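You operate a simulated robot arm through the tools that you are given. There is no shell and no other tool.

The job below is to be done with a simulated robot arm. You get a single attempt, and the scene is never put back.

Task
Make a badge from the print on the blue puck.
Fine: press it in the print cup, then onto the white puck in the magnet cup; leave both cups as they are then, and the other pucks.

It is judged by the outcome, as a careful person would: the job done as asked, and still so three seconds after it is handed in. It fails if anything else is knocked over, pushed out of place, dropped, spilled or broken.

Robot
A 7-joint arm with a fingered hand, fixed in place. Base frame: the origin is at the foot of the arm, x ahead of it, y to its left, z up. Units: m, degrees, N and s.
With the tool pointing down near the work surface it reaches from about 0.3 to 0.7 m from the base axis. Its first joint turns from -166.0 to 166.0 degrees. Payload 4 kg.
The tool frame sits at the grasp point between the pads (the TCP): z along the fingers, y along the line on which they close. The tips reach 0.026 m beyond it. The gripper opens to 0.156 m. The gripper's body begins 0.073 m behind the TCP. The gripper is a hand of 4 fingers: y runs from the thumb to the fingers, the wrist lies at [0, 0, -0.239] in the tool frame, and closing takes about 1.5 s.
Orientation is that of the tool frame in the base frame, as a unit quaternion [x, y, z, w]. With the fingers straight down and closing along the base's y, the tool's x points along the base's -x, its y along +y and its z along -z.

Tools
- The arm moves only by the tool step_arm. Its argument "commands" is a list of rows, each a list of 6 numbers: the shift along the tool's x, y, z in cm, then the turn, a rotation vector about the tool's x, y, z in degrees. In form: [[x, y, z, rx, ry, rz], ...]. A call has 1 to 20 rows; each row shifts and turns the commanded pose from where the row before left it, along the tool's axes as they then stand. "hand" is the opening, from 0 (shut) to 1 (fully open), set as the call begins (left out, the last holds). A row lasts 0.2 s, in which the tool goes at most 0.05 m and 8.6 degrees; a call with a longer step from one row to the next is refused whole, and so is a gripper value outside its range. Where a pose cannot be reached the arm comes as near as it can. A force on the tool above 40 N (or 10 N above the force at the start of the call, whichever is more), or a blocked arm, ends the call early, and 0.2 s more pass. The fingers move at their own pace (about 0.072 m/s each) and stop on an object; they squeeze with about 31 N. The grip force told is the motor's: it shows also when the fingers shut on nothing. Time passes only in rows, and 0.2 s behind the last, so rows that do not move let the fingers close. The reply holds the time, the measured pose of the TCP, the force on the tool along the base axes, the opening and the grip force, in the units named above and with some noise, with the torque about the TCP (base axes, N m) and any sound that the robot's microphone picked up.
- Cameras (640 x 400 px; columns grow to the right, rows downward): "scene" is fixed at [0.2205, 0.4965, 1.5625]; the picture's right is [-1.00, 0.09, 0.00], its down [0.04, 0.49, -0.87] and it looks along [-0.08, -0.87, -0.49] (base axes); focal length 318 px, centre (320, 200). "wrist" rides on the gripper at [0.058, -0.058, -0.091] in the tool frame; the picture's right is [0.71, 0.71, 0.00], its down [-0.53, 0.53, -0.67] and it looks along [-0.47, 0.47, 0.74] (tool axes); focal length 265 px, centre (320, 200). There is no depth. A picture from a camera that has moved, and an enlarged one, comes with that camera's place and axes in the base frame and with its lens.
- grab_frame(camera): a new picture of that camera. It takes no simulated time.
- hand_shape(shape): the hand has 4 fingers and takes this shape, open, in about a second: jaw (thumb against the fingers, like two jaws); tri (thumb and two fingers); tip (a fingertip pinch); poke (one finger out to press); point (the index stretched); flat (the hand flat); cup (the hand cupped); fist (a fist). The gripper value then closes the fingers along that shape, each until it touches; the sizes above hold for jaw. It gives what a move gives, with no picture.
- close_up(camera, box): a new picture of the part [left, top, right, bottom] of that camera's present view, enlarged. It takes no simulated time.
- close_job(): hands the job in; it is judged then, once.

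Nothing tells you positions but the pictures and the camera data. Unless the task says otherwise, let go and move clear before handing in.

The tools are called by a JSON object that holds its "api" and its "payload". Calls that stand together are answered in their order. step_arm: Moves the arm, as the interface text tells. Its arguments: {"type":"object","properties":{"commands":{"type":"array"},"hand":{"type":"number"}},"required":["commands"]} The other tools are called the same way: hand_shape (shape) gives the hand a shape; grab_frame (camera) takes a picture; close_up (camera, box) takes an enlarged picture of a part of a camera's view; close_job () hands the job in.

At the start:

```text
time_s: 0.0
tool_pos: [0.0121, -0.334, 1.2375]
ee_rot: [0.0, 1.0, 0.0, 0.0]
contact_force: [-0.4, -0.4, -0.3]
wrist_torque: [0.0, -0.01, -0.02]
width: 0.156
grip_force: 0.1
shape: jaw
```

scene: 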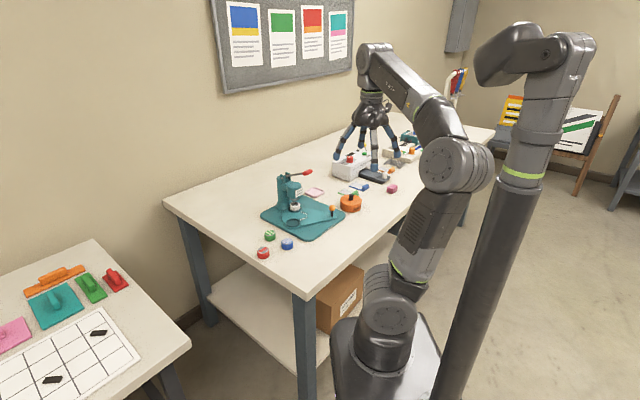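
wrist: 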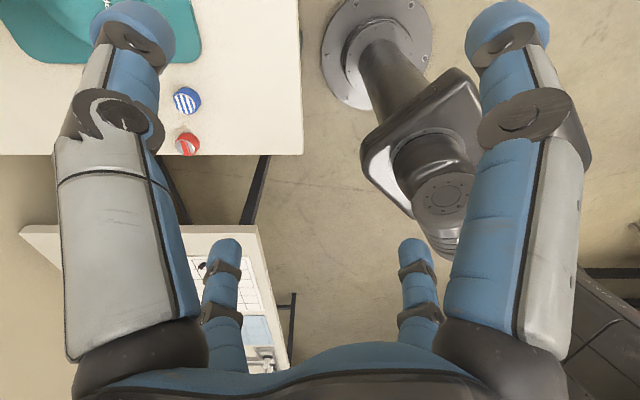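

I see a table with a teal badge press (red-tipped lever), three pucks (green, blue, red) at its left end, and an orange item. I'll look closer before moving.

{"api": "close_up", "payload": {"camera": "scene", "box": [240, 150, 400, 270]}}

{"api": "close_up", "payload": {"camera": "scene", "box": [320, 110, 440, 210]}}

{"api": "close_up", "payload": {"camera": "wrist", "box": [0, 0, 320, 200]}}

{"api": "close_up", "payload": {"camera": "scene", "box": [200, 0, 360, 100]}}

```text
3.33 times, centred on (320, 210) of scene
camera zoom: at [0.2205, 0.4965, 1.5625], right [-1.0, 0.09, 0.0], down [0.04, 0.49, -0.87], along [-0.08, -0.87, -0.49], focal length 1061 px, centre (320, 167)
```

zoom: 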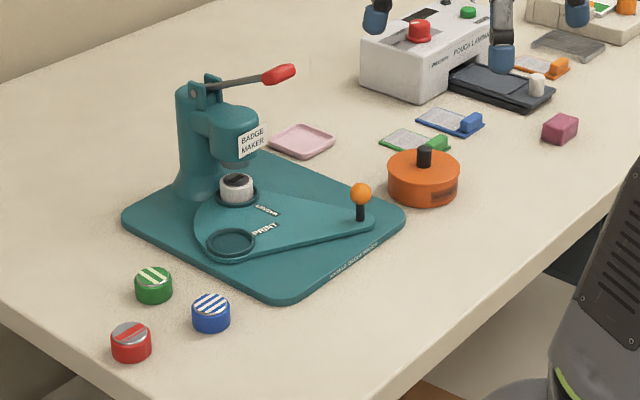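

```text
4.00 times, centred on (380, 160) of scene
camera zoom: at [0.2205, 0.4965, 1.5625], right [-1.0, 0.09, 0.0], down [0.04, 0.49, -0.87], along [-0.08, -0.87, -0.49], focal length 1273 px, centre (80, 360)
```

zoom: 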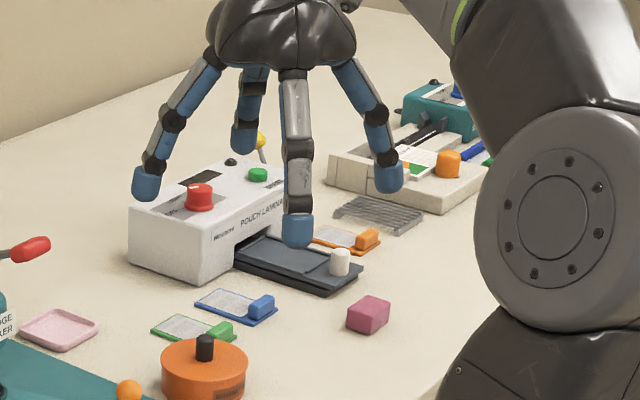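

```text
2.00 times, centred on (160, 100) of wrist
camera zoom: at [-0.047, -0.3931, 1.3282], right [-0.71, 0.71, 0.0], down [0.53, 0.53, 0.67], along [0.47, 0.47, -0.74], focal length 531 px, centre (640, 400)
```

zoom: 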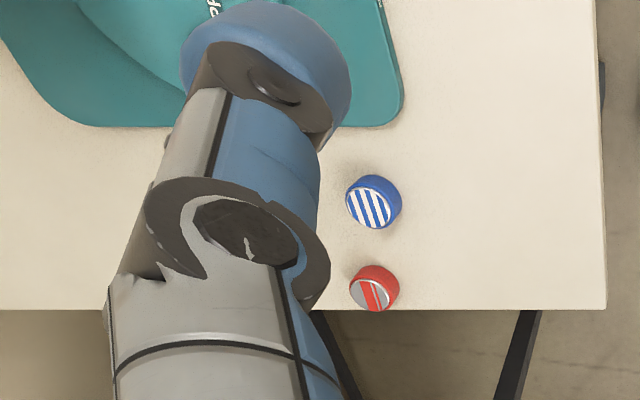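

```text
4.00 times, centred on (280, 50) of scene
camera zoom: at [0.2205, 0.4965, 1.5625], right [-1.0, 0.09, 0.0], down [0.04, 0.49, -0.87], along [-0.08, -0.87, -0.49], focal length 1273 px, centre (480, 800)
```

zoom: 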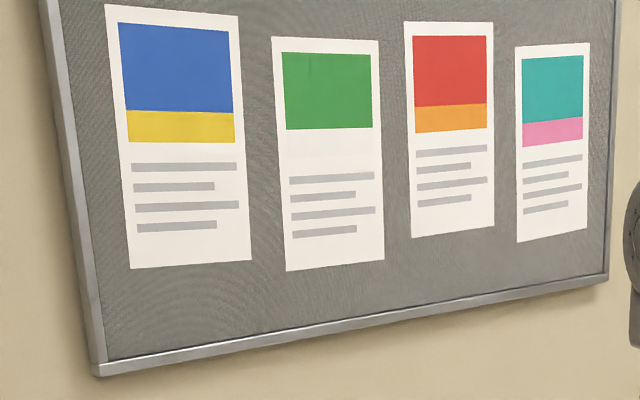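

The press has a swinging plate with a print cup (empty, out front) and a magnet cup under the die holding a white puck. I'll read the labels and locate edges more precisely before moving.

{"api": "close_up", "payload": {"camera": "scene", "box": [255, 165, 315, 205]}}

{"api": "close_up", "payload": {"camera": "scene", "box": [285, 195, 345, 235]}}

{"api": "close_up", "payload": {"camera": "scene", "box": [250, 220, 310, 260]}}

{"api": "close_up", "payload": {"camera": "scene", "box": [270, 260, 330, 300]}}

{"api": "close_up", "payload": {"camera": "wrist", "box": [0, 0, 160, 100]}}

```text
10.00 times, centred on (285, 185) of scene
camera zoom: at [0.2205, 0.4965, 1.5625], right [-1.0, 0.09, 0.0], down [0.04, 0.49, -0.87], along [-0.08, -0.87, -0.49], focal length 3183 px, centre (670, 350)
```

zoom: 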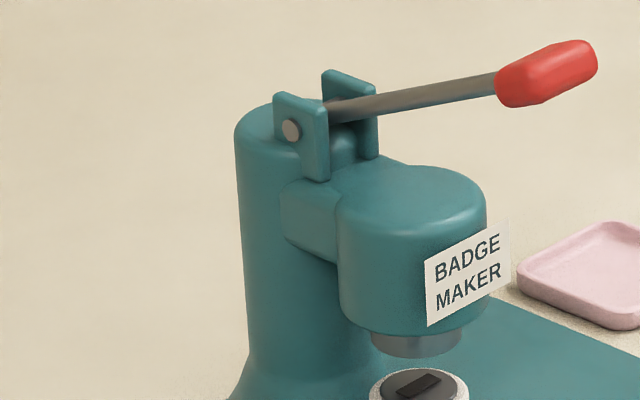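

```text
10.00 times, centred on (315, 215) of scene
camera zoom: at [0.2205, 0.4965, 1.5625], right [-1.0, 0.09, 0.0], down [0.04, 0.49, -0.87], along [-0.08, -0.87, -0.49], focal length 3183 px, centre (370, 50)
```

zoom: 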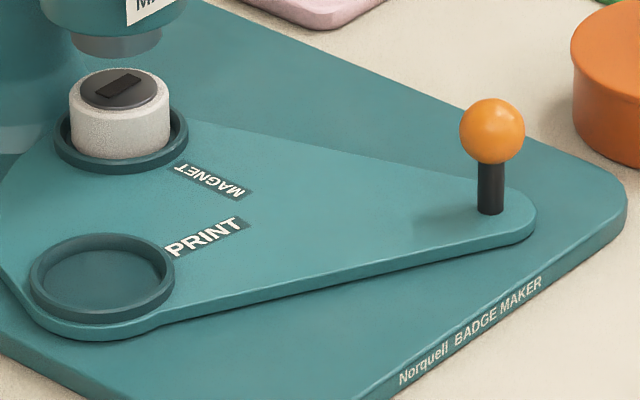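

```text
10.00 times, centred on (280, 240) of scene
camera zoom: at [0.2205, 0.4965, 1.5625], right [-1.0, 0.09, 0.0], down [0.04, 0.49, -0.87], along [-0.08, -0.87, -0.49], focal length 3183 px, centre (720, -200)
```

zoom: 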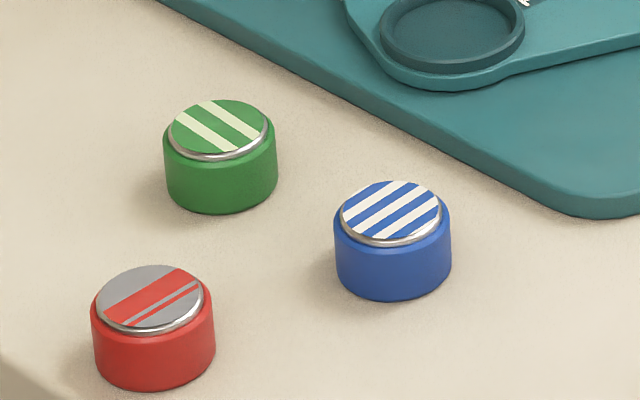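

```text
10.00 times, centred on (300, 280) of scene
camera zoom: at [0.2205, 0.4965, 1.5625], right [-1.0, 0.09, 0.0], down [0.04, 0.49, -0.87], along [-0.08, -0.87, -0.49], focal length 3183 px, centre (520, -600)
```

zoom: 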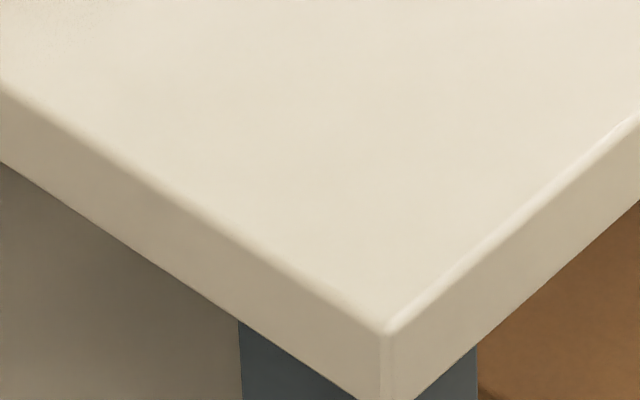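

```text
4.00 times, centred on (80, 50) of wrist
camera zoom: at [-0.047, -0.3931, 1.3282], right [-0.71, 0.71, 0.0], down [0.53, 0.53, 0.67], along [0.47, 0.47, -0.74], focal length 1062 px, centre (1280, 800)
```

zoom: 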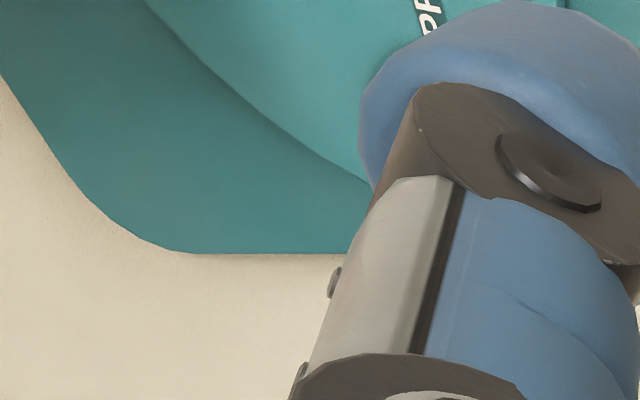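

Camera estimates agree on a table height near z≈0.845, with the blue puck near (0.256, -0.436). I'll look at the hand itself and its shape next.

{"api": "close_up", "payload": {"camera": "scene", "box": [315, 90, 411, 190]}}

{"api": "step_arm", "payload": {"commands": [[0, 0, 0, 0, 0, 0]], "hand": 0.5}}

{"api": "grab_frame", "payload": {"camera": "wrist"}}

{"api": "close_up", "payload": {"camera": "scene", "box": [315, 90, 411, 190]}}

```text
4.00 times, centred on (363, 140) of scene
camera zoom: at [0.2205, 0.4965, 1.5625], right [-1.0, 0.09, 0.0], down [0.04, 0.49, -0.87], along [-0.08, -0.87, -0.49], focal length 1273 px, centre (148, 440)
```

zoom: 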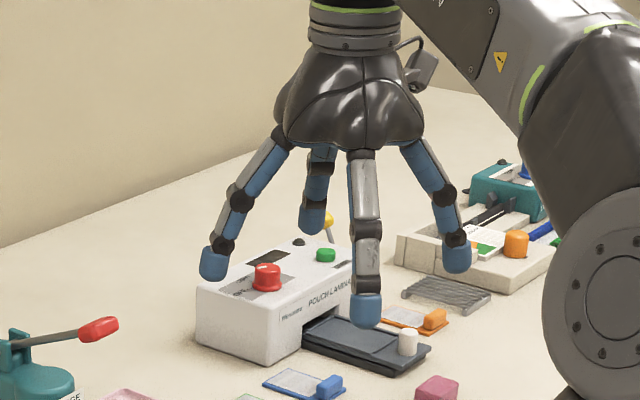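

```text
time_s: 0.4
tool_pos: [0.0121, -0.3343, 1.2379]
ee_rot: [0.0, 1.0, 0.0, 0.0]
contact_force: [0.2, -1.0, -0.4]
wrist_torque: [-0.01, 0.03, -0.02]
width: 0.101
grip_force: 0.1
shape: jaw
```

```text
taken
camera wrist: at [-0.047, -0.393, 1.3282], right [-0.71, 0.71, 0.0], down [0.53, 0.53, 0.67], along [0.47, 0.47, -0.74], focal length 265 px, centre (320, 200)
```

wrist: 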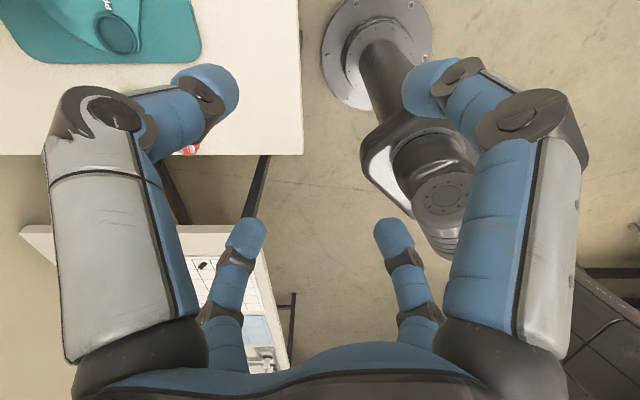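

```text
4.00 times, centred on (363, 140) of scene
camera zoom: at [0.2205, 0.4965, 1.5625], right [-1.0, 0.09, 0.0], down [0.04, 0.49, -0.87], along [-0.08, -0.87, -0.49], focal length 1273 px, centre (148, 440)
```

zoom: 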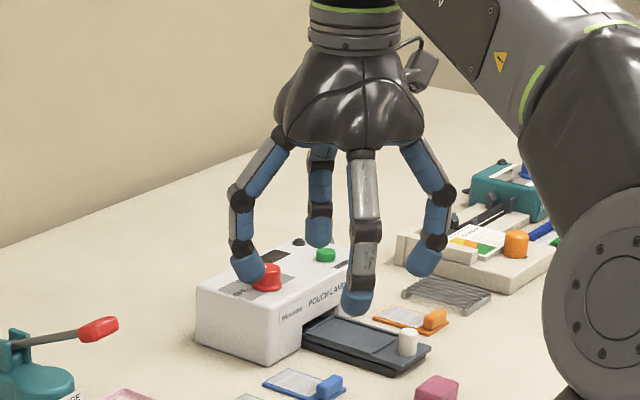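

The hand is a four-finger claw (fingers at ±x and ±y of the tool). I'll try the "tip", "tri" and "poke" shapes up here in free air to see how they stand, since I need to pinch a puck, swing a knob and press a lever.

{"api": "hand_shape", "payload": {"shape": "tip"}}

{"api": "close_up", "payload": {"camera": "scene", "box": [315, 90, 411, 190]}}

{"api": "grab_frame", "payload": {"camera": "wrist"}}

{"api": "hand_shape", "payload": {"shape": "poke"}}

{"api": "close_up", "payload": {"camera": "scene", "box": [315, 90, 411, 190]}}

{"api": "grab_frame", "payload": {"camera": "wrist"}}

{"api": "hand_shape", "payload": {"shape": "tri"}}

{"api": "close_up", "payload": {"camera": "scene", "box": [315, 90, 411, 190]}}

{"api": "grab_frame", "payload": {"camera": "wrist"}}

```text
time_s: 1.3
tool_pos: [0.0111, -0.3342, 1.2381]
ee_rot: [0.001, 1.0, 0.0, 0.0]
contact_force: [-0.8, 0.3, 0.4]
wrist_torque: [-0.04, -0.02, 0.01]
width: 0.1559
grip_force: 0.1
shape: tip
```

```text
4.00 times, centred on (363, 140) of scene
camera zoom: at [0.2205, 0.4965, 1.5625], right [-1.0, 0.09, 0.0], down [0.04, 0.49, -0.87], along [-0.08, -0.87, -0.49], focal length 1273 px, centre (148, 440)
```

zoom: 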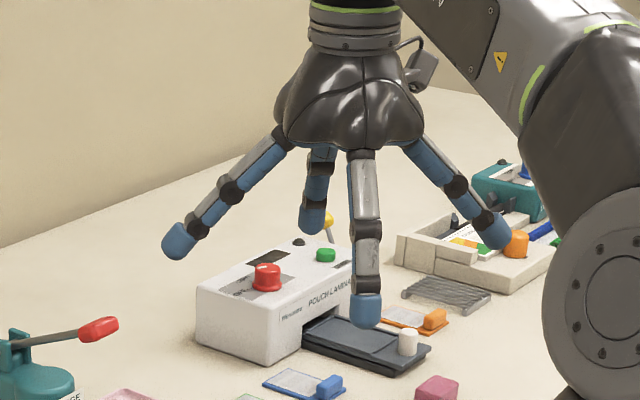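

```text
taken
camera wrist: at [-0.047, -0.393, 1.3282], right [-0.71, 0.71, 0.0], down [0.53, 0.53, 0.67], along [0.47, 0.47, -0.74], focal length 265 px, centre (320, 200)
```

wrist: 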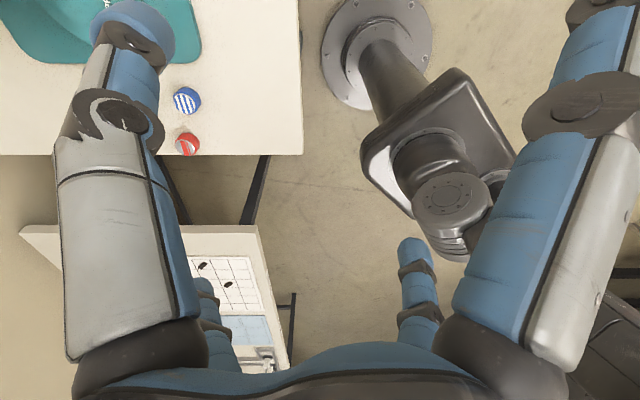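

```text
time_s: 2.2
tool_pos: [0.0103, -0.3352, 1.2374]
ee_rot: [0.0, 1.0, 0.0, -0.001]
contact_force: [0.5, 0.5, 0.3]
wrist_torque: [-0.03, 0.03, 0.03]
width: 0.0
grip_force: 0.0
shape: poke
```

```text
4.00 times, centred on (363, 140) of scene
camera zoom: at [0.2205, 0.4965, 1.5625], right [-1.0, 0.09, 0.0], down [0.04, 0.49, -0.87], along [-0.08, -0.87, -0.49], focal length 1273 px, centre (148, 440)
```

zoom: 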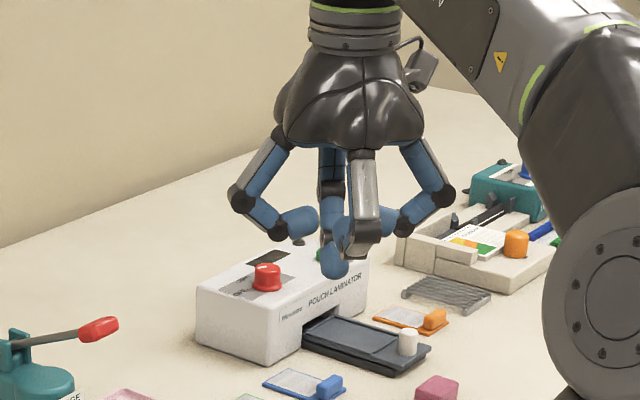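

```text
taken
camera wrist: at [-0.047, -0.393, 1.3282], right [-0.71, 0.71, 0.0], down [0.53, 0.53, 0.67], along [0.47, 0.47, -0.74], focal length 265 px, centre (320, 200)
```

wrist: 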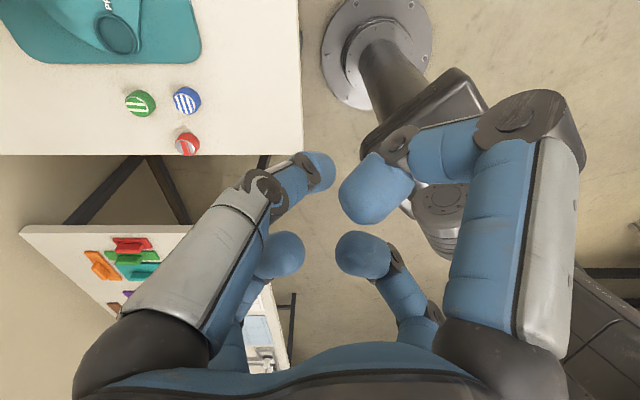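

```text
time_s: 3.1
tool_pos: [0.0114, -0.3348, 1.2382]
ee_rot: [0.0, 1.0, -0.001, 0.0]
contact_force: [0.1, 0.1, 0.2]
wrist_torque: [-0.03, 0.01, 0.01]
width: 0.1556
grip_force: 0.2
shape: tri
```

```text
4.00 times, centred on (363, 140) of scene
camera zoom: at [0.2205, 0.4965, 1.5625], right [-1.0, 0.09, 0.0], down [0.04, 0.49, -0.87], along [-0.08, -0.87, -0.49], focal length 1273 px, centre (148, 440)
```

zoom: 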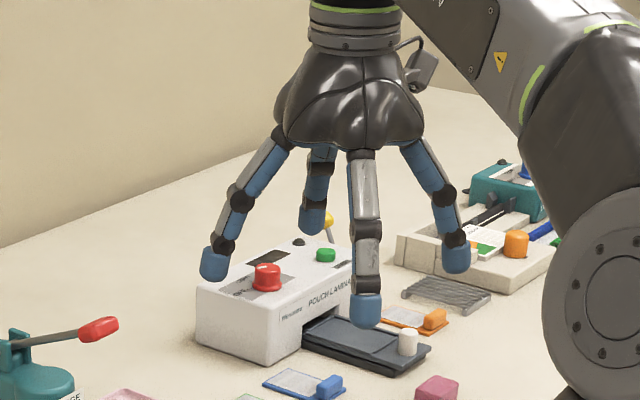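

```text
taken
camera wrist: at [-0.047, -0.393, 1.3282], right [-0.71, 0.71, 0.0], down [0.53, 0.53, 0.67], along [0.47, 0.47, -0.74], focal length 265 px, centre (320, 200)
```

wrist: 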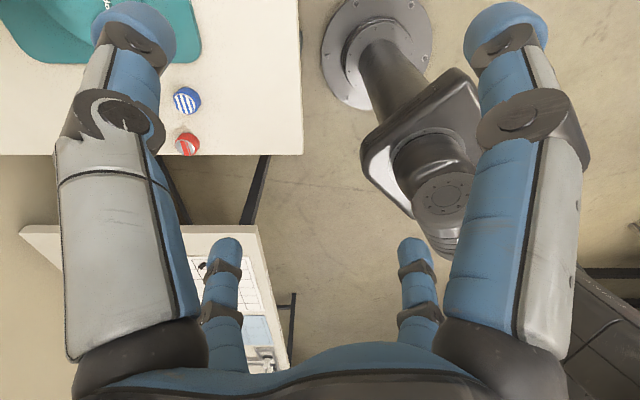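

In "tip" only two fingers pinch while the others splay; "poke" puts one fingertip on the tool axis about 26 mm past the TCP, which suits the lever and knob. I'll use the 4-finger jaw for the blue puck, and move now to hover above it for a better view.

{"api": "hand_shape", "payload": {"shape": "jaw"}}

{"api": "step_arm", "payload": {"commands": [[-4.0, -1.7, 0, 0, 0, 0], [-4.0, -1.7, 0, 0, 0, 0], [-4.0, -1.7, 0, 0, 0, 0], [-4.0, -1.7, 0, 0, 0, 0], [-4.0, -1.7, 0, 0, 0, 0], [-4.4, -1.7, 0, 0, 0, 4], [0, 0, 4, 0, 0, 4], [0, 0, 4, 0, 0, 0], [0, 0, 4, 0, 0, 0], [0, 0, 4, 0, 0, 0], [0, 0, 2, 0, 0, 0], [0, 0, 0, 0, 0, 0]], "hand": 0.55}}

{"api": "grab_frame", "payload": {"camera": "wrist"}}

{"api": "grab_frame", "payload": {"camera": "scene"}}

```text
time_s: 4.0
tool_pos: [0.0107, -0.3358, 1.2379]
ee_rot: [0.0, 1.0, 0.0, 0.0]
contact_force: [0.3, 0.4, 0.5]
wrist_torque: [0.01, -0.03, 0.0]
width: 0.1558
grip_force: 0.0
shape: jaw
```

```text
time_s: 6.6
tool_pos: [0.2556, -0.435, 1.0546]
ee_rot: [0.07, 0.998, 0.0, 0.0]
contact_force: [-0.2, -0.2, 0.1]
wrist_torque: [-0.03, -0.01, 0.0]
width: 0.0861
grip_force: 0.1
shape: jaw
out of reach, approached as far as the arm can: row 6
```

```text
taken
camera wrist: at [0.1901, -0.4851, 1.145], right [-0.6, 0.8, 0.0], down [0.59, 0.45, 0.67], along [0.53, 0.4, -0.74], focal length 265 px, centre (320, 200)
```

wrist: 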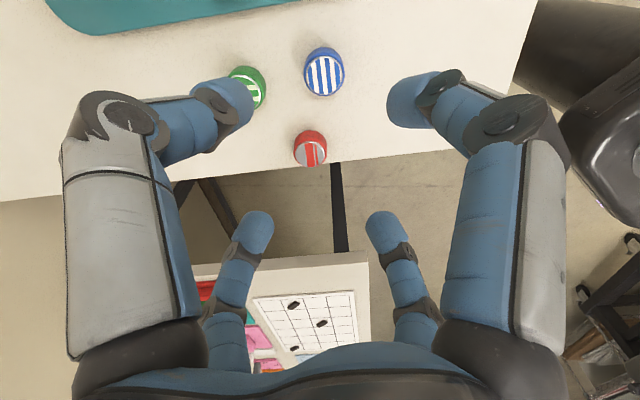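

```text
taken
```

scene: 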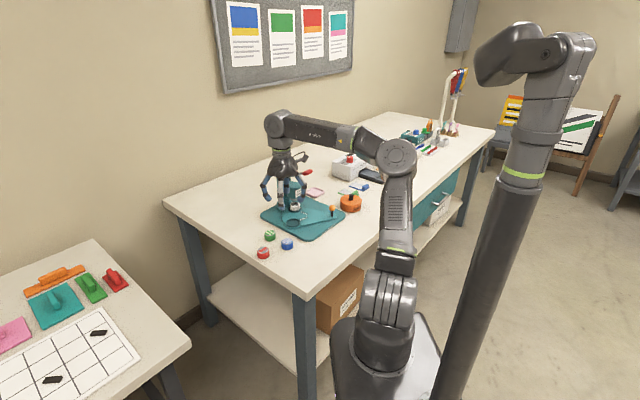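

The hand is above the blue puck; both cameras put its top centre near (0.253, -0.434, 0.875). I'll zoom in to refine.

{"api": "close_up", "payload": {"camera": "wrist", "box": [224, 30, 352, 110]}}

{"api": "close_up", "payload": {"camera": "scene", "box": [250, 220, 310, 260]}}

```text
5.00 times, centred on (288, 70) of wrist
camera zoom: at [0.1901, -0.4851, 1.145], right [-0.6, 0.8, 0.0], down [0.59, 0.45, 0.67], along [0.53, 0.4, -0.74], focal length 1327 px, centre (480, 850)
```

zoom: 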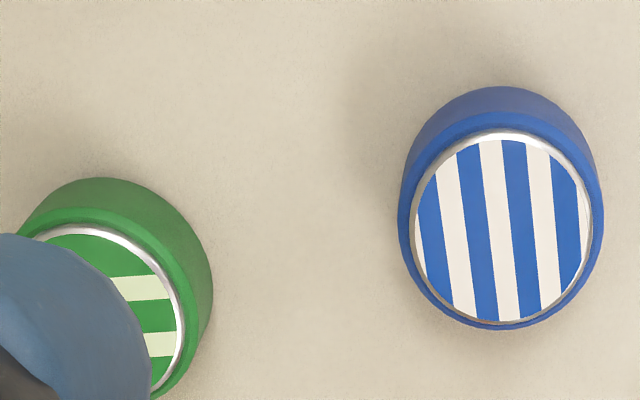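

```text
10.00 times, centred on (280, 240) of scene
camera zoom: at [0.2205, 0.4965, 1.5625], right [-1.0, 0.09, 0.0], down [0.04, 0.49, -0.87], along [-0.08, -0.87, -0.49], focal length 3183 px, centre (720, -200)
```

zoom: 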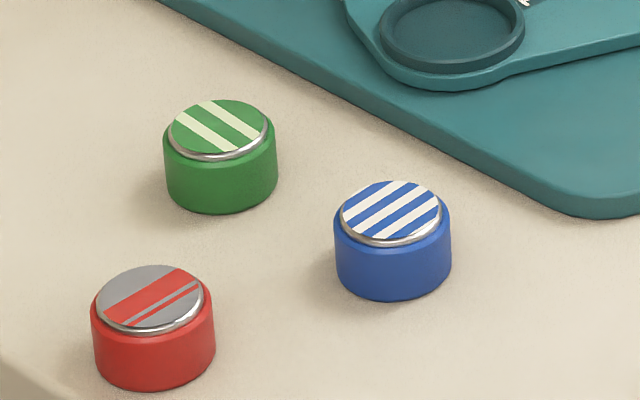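

The blue puck is centred near (0.254, -0.433), top z≈0.876, diameter ≈41 mm, table z≈0.851. I'll descend part-way with a small opening and check finger clearance to the green and red pucks.

{"api": "step_arm", "payload": {"commands": [[0.19, 0.18, 3, 0, 0, 0], [0, 0, 3, 0, 0, 0], [0, 0, 3, 0, 0, 0], [0, 0, 2.5, 0, 0, 0], [0, 0, 0, 0, 0, 0]], "hand": 0.5}}

{"api": "grab_frame", "payload": {"camera": "wrist"}}

{"api": "close_up", "payload": {"camera": "scene", "box": [240, 190, 336, 250]}}

```text
time_s: 7.8
tool_pos: [0.253, -0.4354, 0.9421]
ee_rot: [0.07, 0.998, 0.0, 0.0]
contact_force: [0.8, -0.5, -0.6]
wrist_torque: [0.01, 0.02, 0.02]
width: 0.0787
grip_force: 0.1
shape: jaw
```

```text
taken
camera wrist: at [0.1888, -0.4847, 1.0311], right [-0.6, 0.8, 0.0], down [0.59, 0.45, 0.67], along [0.53, 0.4, -0.74], focal length 265 px, centre (320, 200)
```

wrist: 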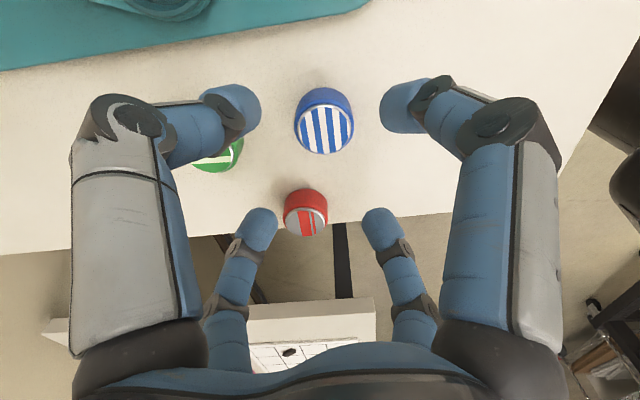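

```text
6.67 times, centred on (288, 220) of scene
camera zoom: at [0.2205, 0.4965, 1.5625], right [-1.0, 0.09, 0.0], down [0.04, 0.49, -0.87], along [-0.08, -0.87, -0.49], focal length 2122 px, centre (533, 67)
```

zoom: 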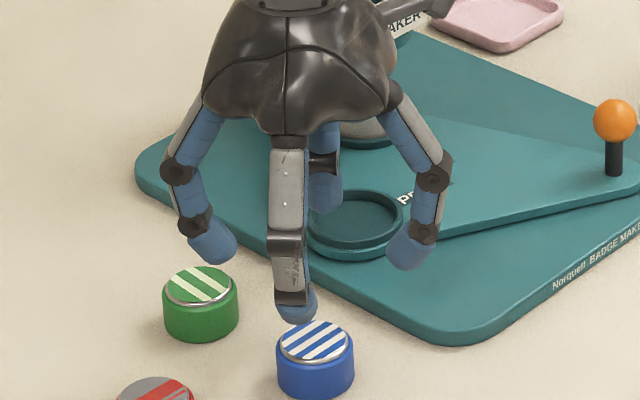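

The puck sits between the open fingers with clearance to its neighbours. One more zoom to centre precisely.

{"api": "close_up", "payload": {"camera": "wrist", "box": [256, 80, 384, 160]}}

```text
5.00 times, centred on (320, 120) of wrist
camera zoom: at [0.1888, -0.4847, 1.0311], right [-0.6, 0.8, 0.0], down [0.59, 0.45, 0.67], along [0.53, 0.4, -0.74], focal length 1327 px, centre (320, 600)
```

zoom: 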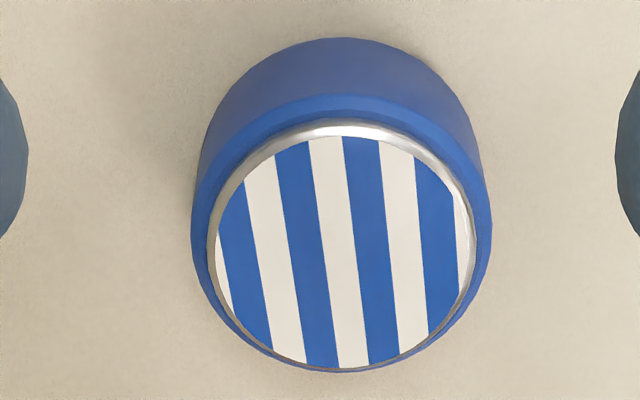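

The puck is about 3 mm off along tool +x; I'll correct that, descend around it and close.

{"api": "step_arm", "payload": {"commands": [[0.3, 0.1, 2, 0, 0, 0], [0, 0, 2, 0, 0, 0], [0, 0, 1, 0, 0, 0], [0, 0, 0.8, 0, 0, 0], [0, 0, 0, 0, 0, 0]]}}

{"api": "grab_frame", "payload": {"camera": "wrist"}}

{"api": "close_up", "payload": {"camera": "scene", "box": [240, 200, 336, 260]}}

```text
time_s: 9.0
tool_pos: [0.2507, -0.4339, 0.8833]
ee_rot: [0.069, 0.998, 0.0, -0.001]
contact_force: [0.2, -0.7, -0.9]
wrist_torque: [-0.01, 0.01, -0.02]
width: 0.0786
grip_force: 0.2
shape: jaw
```

```text
taken
camera wrist: at [0.1847, -0.4827, 0.9733], right [-0.6, 0.8, 0.0], down [0.59, 0.45, 0.67], along [0.53, 0.4, -0.74], focal length 265 px, centre (320, 200)
```

wrist: 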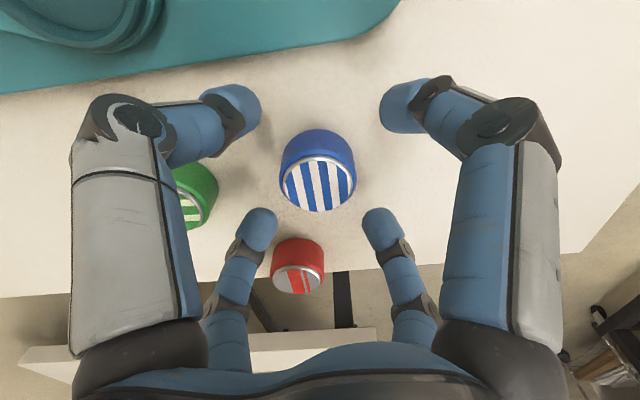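

```text
6.67 times, centred on (288, 230) of scene
camera zoom: at [0.2205, 0.4965, 1.5625], right [-1.0, 0.09, 0.0], down [0.04, 0.49, -0.87], along [-0.08, -0.87, -0.49], focal length 2122 px, centre (533, 0)
```

zoom: 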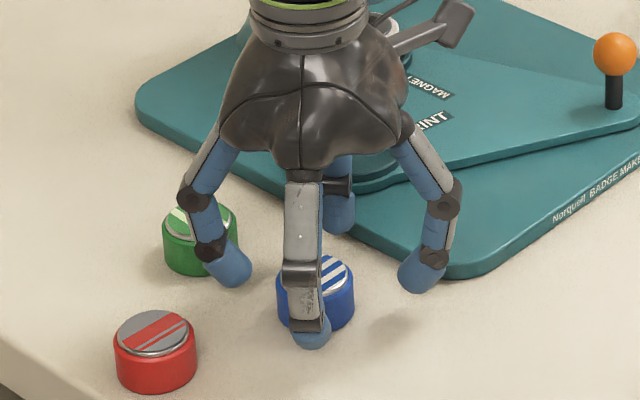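

Fingers straddle the puck with all neighbours clear. Closing now.

{"api": "step_arm", "payload": {"commands": [[0, 0, 0, 0, 0, 0], [0, 0, 0, 0, 0, 0], [0, 0, 0, 0, 0, 0], [0, 0, 0, 0, 0, 0], [0, 0, 0, 0, 0, 0], [0, 0, 0, 0, 0, 0]], "hand": 0.1}}

{"api": "grab_frame", "payload": {"camera": "wrist"}}

{"api": "close_up", "payload": {"camera": "scene", "box": [240, 200, 336, 260]}}

```text
time_s: 10.3
tool_pos: [0.2514, -0.4339, 0.8866]
ee_rot: [0.069, 0.998, -0.002, 0.003]
contact_force: [-0.3, 1.0, 8.0]
wrist_torque: [0.04, 0.03, 0.04]
width: 0.0318
grip_force: 31.0
shape: jaw
stopped in row 6: the force on the tool passed its limit at 42 N (the readings are from after the stop); the commanded pose is now the measured one
```

```text
taken
camera wrist: at [0.1858, -0.4831, 0.9766], right [-0.6, 0.8, -0.01], down [0.59, 0.45, 0.67], along [0.54, 0.4, -0.74], focal length 265 px, centre (320, 200)
```

wrist: 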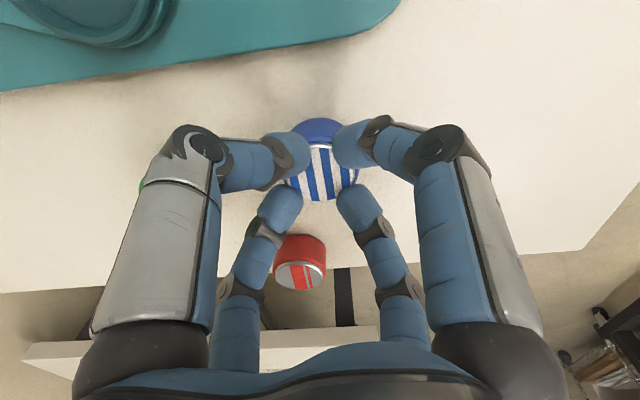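

```text
6.67 times, centred on (288, 230) of scene
camera zoom: at [0.2205, 0.4965, 1.5625], right [-1.0, 0.09, 0.0], down [0.04, 0.49, -0.87], along [-0.08, -0.87, -0.49], focal length 2122 px, centre (533, 0)
```

zoom: 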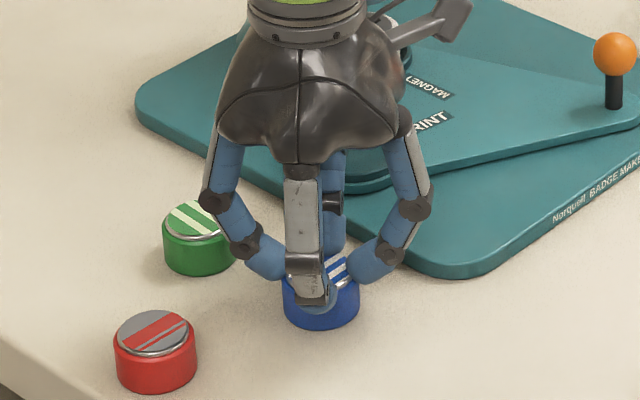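

The fingertips closed on the puck's upper edge, slightly too high (and pushed down on it). I'll open, check the puck is still in place, and go about 1 cm lower.

{"api": "step_arm", "payload": {"commands": [[0, 0, 0, 0, 0, 0], [0, 0, 0, 0, 0, 0], [0, 0, 0, 0, 0, 0], [0, 0, 0, 0, 0, 0]], "hand": 0.5}}

{"api": "grab_frame", "payload": {"camera": "wrist"}}

{"api": "close_up", "payload": {"camera": "scene", "box": [240, 200, 336, 260]}}

```text
time_s: 11.3
tool_pos: [0.2516, -0.4338, 0.8847]
ee_rot: [0.07, 0.998, -0.002, 0.001]
contact_force: [-0.3, -0.8, 0.0]
wrist_torque: [0.0, 0.02, -0.01]
width: 0.0776
grip_force: 0.0
shape: jaw
```

```text
taken
camera wrist: at [0.1855, -0.4831, 0.9759], right [-0.6, 0.8, 0.0], down [0.59, 0.45, 0.67], along [0.54, 0.4, -0.74], focal length 265 px, centre (320, 200)
```

wrist: 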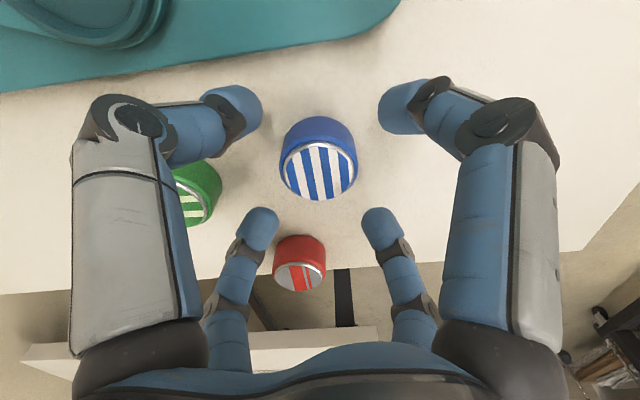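

```text
6.67 times, centred on (288, 230) of scene
camera zoom: at [0.2205, 0.4965, 1.5625], right [-1.0, 0.09, 0.0], down [0.04, 0.49, -0.87], along [-0.08, -0.87, -0.49], focal length 2122 px, centre (533, 0)
```

zoom: 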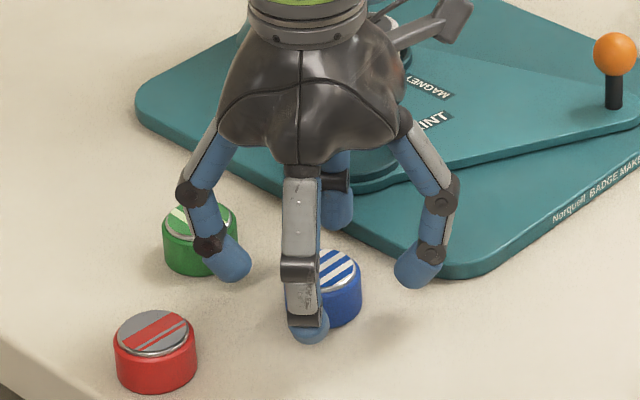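

The puck stayed upright but shifted a few mm toward the press. I'll zoom to find its new centre exactly.

{"api": "close_up", "payload": {"camera": "wrist", "box": [256, 110, 384, 190]}}

{"api": "close_up", "payload": {"camera": "scene", "box": [256, 220, 320, 260]}}

```text
5.00 times, centred on (320, 150) of wrist
camera zoom: at [0.1855, -0.4831, 0.9759], right [-0.6, 0.8, 0.0], down [0.59, 0.45, 0.67], along [0.54, 0.4, -0.74], focal length 1327 px, centre (320, 450)
```

zoom: 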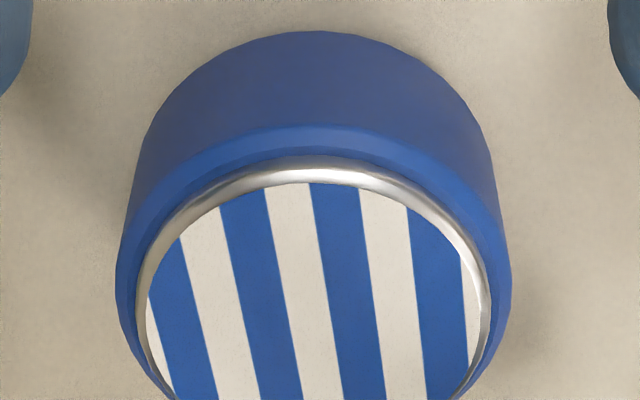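

```text
10.00 times, centred on (288, 240) of scene
camera zoom: at [0.2205, 0.4965, 1.5625], right [-1.0, 0.09, 0.0], down [0.04, 0.49, -0.87], along [-0.08, -0.87, -0.49], focal length 3183 px, centre (640, -200)
```

zoom: 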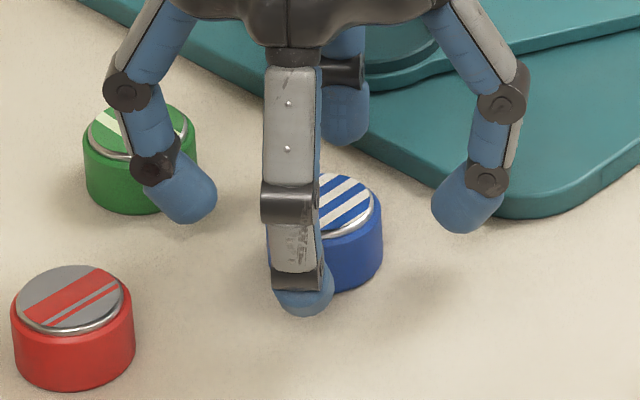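

The puck centre is about 0.45 cm along tool +x and 0.5 cm along tool −y from me. I'll re-centre, lower 0.6 cm so the tips meet the puck's mid-height, and close again.

{"api": "step_arm", "payload": {"commands": [[0.45, -0.5, 0, 0, 0, 0], [0, 0, 0.3, 0, 0, 0], [0, 0, 0.3, 0, 0, 0], [0, 0, 0, 0, 0, 0]], "hand": 0.42}}

{"api": "grab_frame", "payload": {"camera": "wrist"}}

{"api": "close_up", "payload": {"camera": "scene", "box": [256, 220, 320, 260]}}

```text
time_s: 12.3
tool_pos: [0.247, -0.4374, 0.88]
ee_rot: [0.069, 0.998, -0.001, 0.002]
contact_force: [-0.7, 0.7, 0.7]
wrist_torque: [0.0, 0.01, 0.02]
width: 0.066
grip_force: 0.0
shape: jaw
```

```text
taken
camera wrist: at [0.1808, -0.4874, 0.9699], right [-0.6, 0.8, 0.0], down [0.59, 0.45, 0.67], along [0.54, 0.4, -0.74], focal length 265 px, centre (320, 200)
```

wrist: 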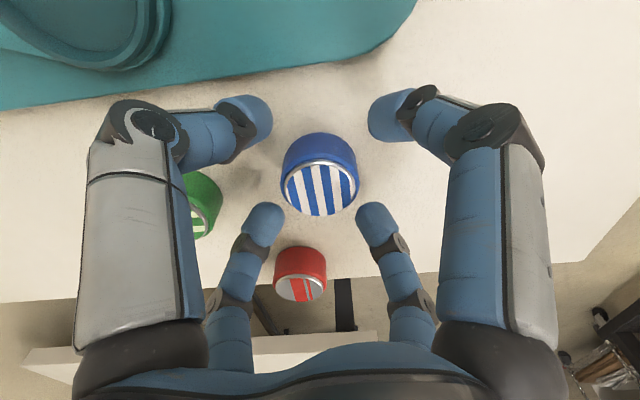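

```text
10.00 times, centred on (288, 240) of scene
camera zoom: at [0.2205, 0.4965, 1.5625], right [-1.0, 0.09, 0.0], down [0.04, 0.49, -0.87], along [-0.08, -0.87, -0.49], focal length 3183 px, centre (640, -200)
```

zoom: 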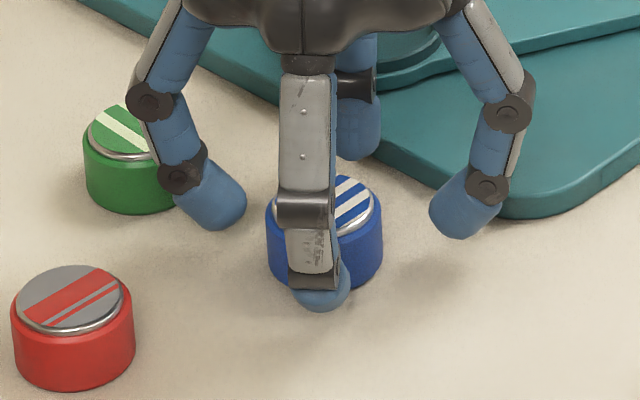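

Comparing fingertip positions in both views shows the scene camera is pitched slightly more than rounded (≈29.65°), so the table is really z≈0.842 and the puck top ≈0.868. I'm centred within 2 mm, so I'll go 0.7 cm lower and close.

{"api": "step_arm", "payload": {"commands": [[-0.1, 0.1, 0.4, 0, 0, 0], [0, 0, 0.3, 0, 0, 0], [0, 0, 0, 0, 0, 0]], "hand": 0.42}}

{"api": "step_arm", "payload": {"commands": [[0, 0, 0, 0, 0, 0], [0, 0, 0, 0, 0, 0], [0, 0, 0, 0, 0, 0], [0, 0, 0, 0, 0, 0], [0, 0, 0, 0, 0, 0]], "hand": 0.15}}

{"api": "grab_frame", "payload": {"camera": "wrist"}}

{"api": "close_up", "payload": {"camera": "scene", "box": [256, 220, 320, 260]}}

```text
time_s: 13.1
tool_pos: [0.248, -0.4374, 0.8719]
ee_rot: [0.07, 0.998, -0.002, 0.001]
contact_force: [0.4, -0.4, 0.4]
wrist_torque: [0.0, 0.01, 0.01]
width: 0.0661
grip_force: 0.0
shape: jaw
```

```text
time_s: 14.3
tool_pos: [0.2474, -0.4368, 0.8732]
ee_rot: [0.07, 0.998, -0.002, 0.002]
contact_force: [-0.3, -0.5, 0.2]
wrist_torque: [0.01, 0.0, 0.02]
width: 0.0341
grip_force: 31.5
shape: jaw
```

```text
taken
camera wrist: at [0.1822, -0.4864, 0.9633], right [-0.6, 0.8, 0.0], down [0.59, 0.45, 0.67], along [0.54, 0.4, -0.74], focal length 265 px, centre (320, 200)
```

wrist: 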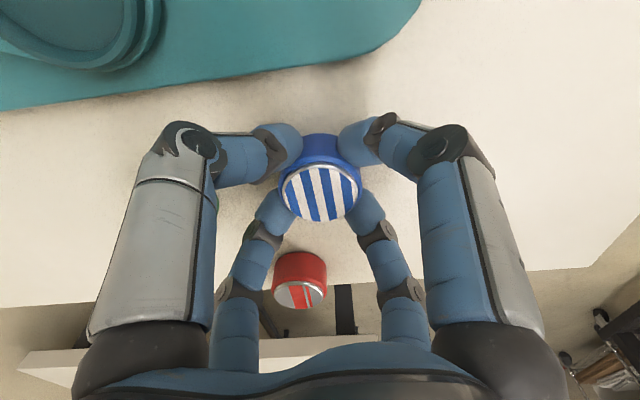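

```text
10.00 times, centred on (288, 240) of scene
camera zoom: at [0.2205, 0.4965, 1.5625], right [-1.0, 0.09, 0.0], down [0.04, 0.49, -0.87], along [-0.08, -0.87, -0.49], focal length 3183 px, centre (640, -200)
```

zoom: 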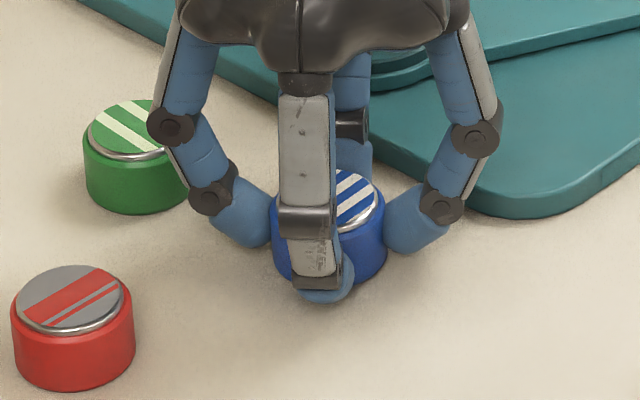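

The puck is now held properly on its sides with no vertical load. Lifting.

{"api": "step_arm", "payload": {"commands": [[0, 0, -1, 0, 0, 0], [0, 0, -2, 0, 0, 0], [0, 0, -3, 0, 0, 0], [0, 0, -3, 0, 0, 0], [0, 0, -3, 0, 0, 0], [0, 0, 0, 0, 0, 0]]}}

{"api": "grab_frame", "payload": {"camera": "wrist"}}

{"api": "close_up", "payload": {"camera": "scene", "box": [240, 160, 368, 240]}}

```text
time_s: 15.7
tool_pos: [0.2472, -0.4363, 0.9918]
ee_rot: [0.069, 0.998, -0.002, 0.002]
contact_force: [0.2, 0.3, -0.9]
wrist_torque: [-0.02, 0.02, -0.03]
width: 0.0341
grip_force: 31.3
shape: jaw
```

```text
taken
camera wrist: at [0.1817, -0.4855, 1.0826], right [-0.6, 0.8, 0.0], down [0.59, 0.45, 0.67], along [0.54, 0.4, -0.74], focal length 265 px, centre (320, 200)
```

wrist: 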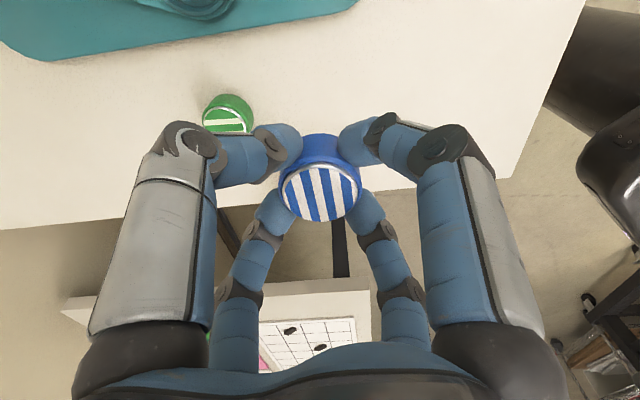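

```text
5.00 times, centred on (304, 200) of scene
camera zoom: at [0.2205, 0.4965, 1.5625], right [-1.0, 0.09, 0.0], down [0.04, 0.49, -0.87], along [-0.08, -0.87, -0.49], focal length 1591 px, centre (400, 200)
```

zoom: 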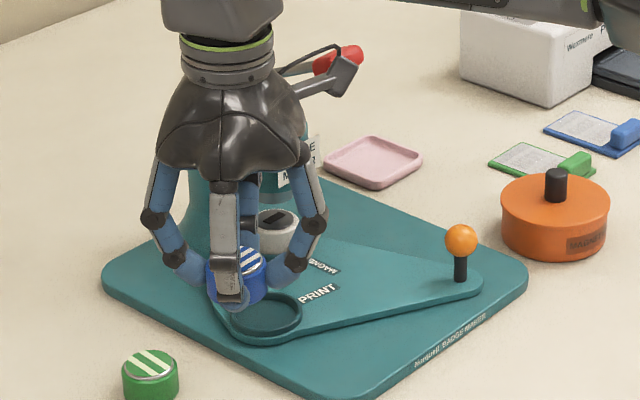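

The puck is lifted cleanly. To keep the wrist camera clear of the press head and lever, I'll raise a little and yaw the hand about 132° so the camera side faces away from the press.

{"api": "step_arm", "payload": {"commands": [[0, 0, -3, 0, 0, 0], [0, 0, -3, 0, 0, 0], [0, 0, 0, 0, 0, 8.25], [0, 0, 0, 0, 0, 8.25], [0, 0, 0, 0, 0, 8.25], [0, 0, 0, 0, 0, 8.25], [0, 0, 0, 0, 0, 8.25], [0, 0, 0, 0, 0, 8.25], [0, 0, 0, 0, 0, 8.25], [0, 0, 0, 0, 0, 8.25], [0, 0, 0, 0, 0, 0]]}}

{"api": "grab_frame", "payload": {"camera": "scene"}}

```text
time_s: 18.1
tool_pos: [0.2453, -0.4357, 1.0536]
ee_rot: [0.602, 0.798, -0.001, 0.002]
contact_force: [0.1, 0.9, -1.3]
wrist_torque: [0.02, -0.01, 0.01]
width: 0.034
grip_force: 31.0
shape: jaw
```

```text
taken
```

scene: 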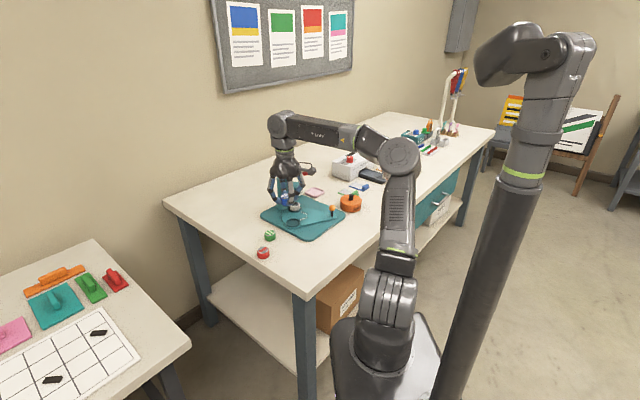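

Yaw works so far; continuing another 66°.

{"api": "step_arm", "payload": {"commands": [[0, 0, 0, 0, 0, 8.25], [0, 0, 0, 0, 0, 8.25], [0, 0, 0, 0, 0, 8.25], [0, 0, 0, 0, 0, 8.25], [0, 0, 0, 0, 0, 8.25], [0, 0, 0, 0, 0, 8.25], [0, 0, 0, 0, 0, 8.25], [0, 0, 0, 0, 0, 8.25], [0, 0, 0, 0, 0, 0]]}}

{"api": "grab_frame", "payload": {"camera": "wrist"}}

{"api": "close_up", "payload": {"camera": "scene", "box": [240, 150, 368, 230]}}

```text
time_s: 20.1
tool_pos: [0.2136, -0.4653, 1.0559]
ee_rot: [0.936, 0.352, 0.0, 0.002]
contact_force: [-0.2, -0.4, -0.3]
wrist_torque: [-0.01, -0.04, 0.01]
width: 0.0342
grip_force: 31.4
shape: jaw
out of reach, approached as far as the arm can: row 8
```

```text
taken
camera wrist: at [0.2186, -0.3842, 1.1453], right [1.0, -0.07, 0.0], down [-0.05, -0.74, 0.67], along [-0.04, -0.67, -0.74], focal length 265 px, centre (320, 200)
```

wrist: 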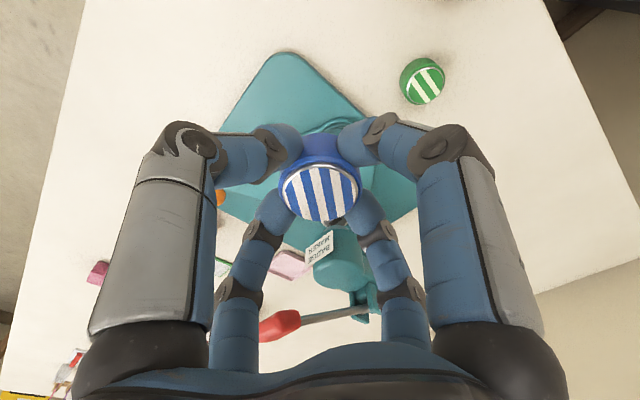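

```text
5.00 times, centred on (304, 190) of scene
camera zoom: at [0.2205, 0.4965, 1.5625], right [-1.0, 0.09, 0.0], down [0.04, 0.49, -0.87], along [-0.08, -0.87, -0.49], focal length 1591 px, centre (400, 250)
```

zoom: 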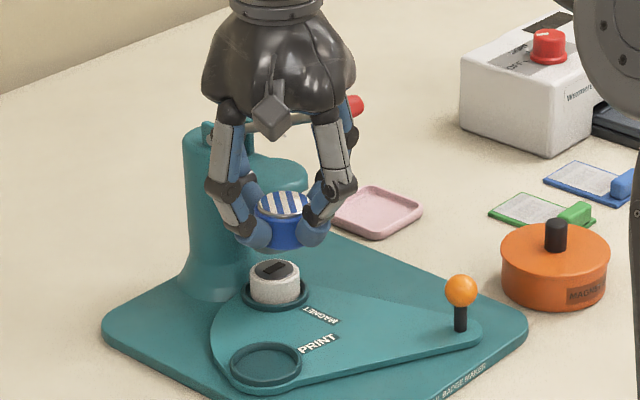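

The last bit of yaw hit a joint limit and the arm drifted. I'll turn back 10° so the pose is properly reachable.

{"api": "step_arm", "payload": {"commands": [[0, 0, 0, 0, 0, -5], [0, 0, 0, 0, 0, -5], [0, 0, 0, 0, 0, 0], [0, 0, 0, 0, 0, 0]]}}

{"api": "grab_frame", "payload": {"camera": "wrist"}}

```text
time_s: 21.1
tool_pos: [0.2129, -0.4657, 1.0561]
ee_rot: [0.906, 0.423, 0.0, 0.002]
contact_force: [1.5, -0.8, 0.2]
wrist_torque: [0.01, -0.02, -0.01]
width: 0.0339
grip_force: 30.8
shape: jaw
```

```text
taken
camera wrist: at [0.2057, -0.3842, 1.1455], right [1.0, 0.09, 0.0], down [0.06, -0.74, 0.67], along [0.06, -0.67, -0.74], focal length 265 px, centre (320, 200)
```

wrist: 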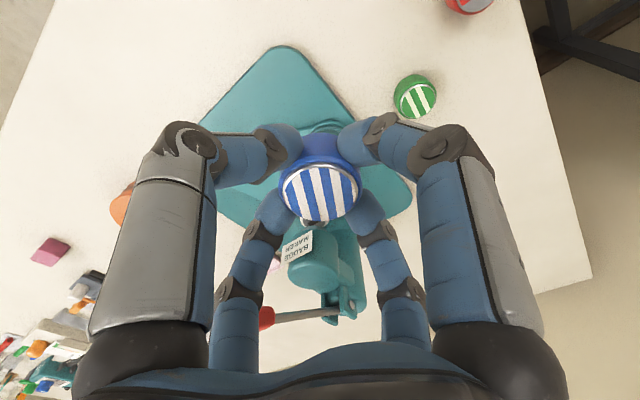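

Pose is stable now. I'll zoom the scene camera on the cups to fix the print-cup position.

{"api": "close_up", "payload": {"camera": "scene", "box": [268, 195, 332, 235]}}

{"api": "close_up", "payload": {"camera": "wrist", "box": [192, 30, 448, 190]}}

```text
10.00 times, centred on (300, 215) of scene
camera zoom: at [0.2205, 0.4965, 1.5625], right [-1.0, 0.09, 0.0], down [0.04, 0.49, -0.87], along [-0.08, -0.87, -0.49], focal length 3183 px, centre (520, 50)
```

zoom: 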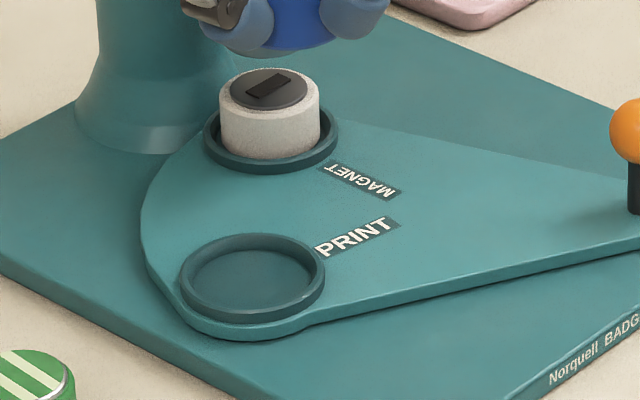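

```text
2.50 times, centred on (320, 110) of wrist
camera zoom: at [0.2057, -0.3842, 1.1455], right [1.0, 0.09, 0.0], down [0.06, -0.74, 0.67], along [0.06, -0.67, -0.74], focal length 664 px, centre (320, 425)
```

zoom: 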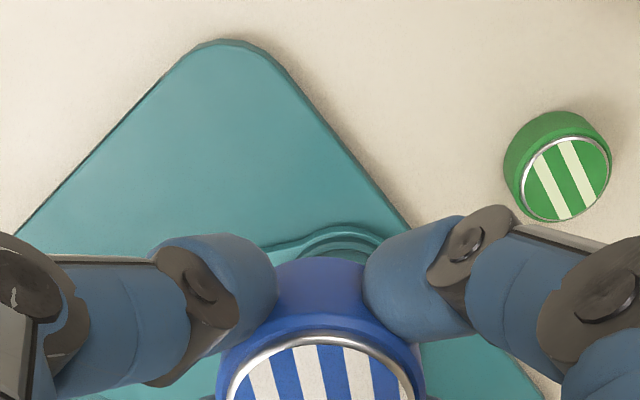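

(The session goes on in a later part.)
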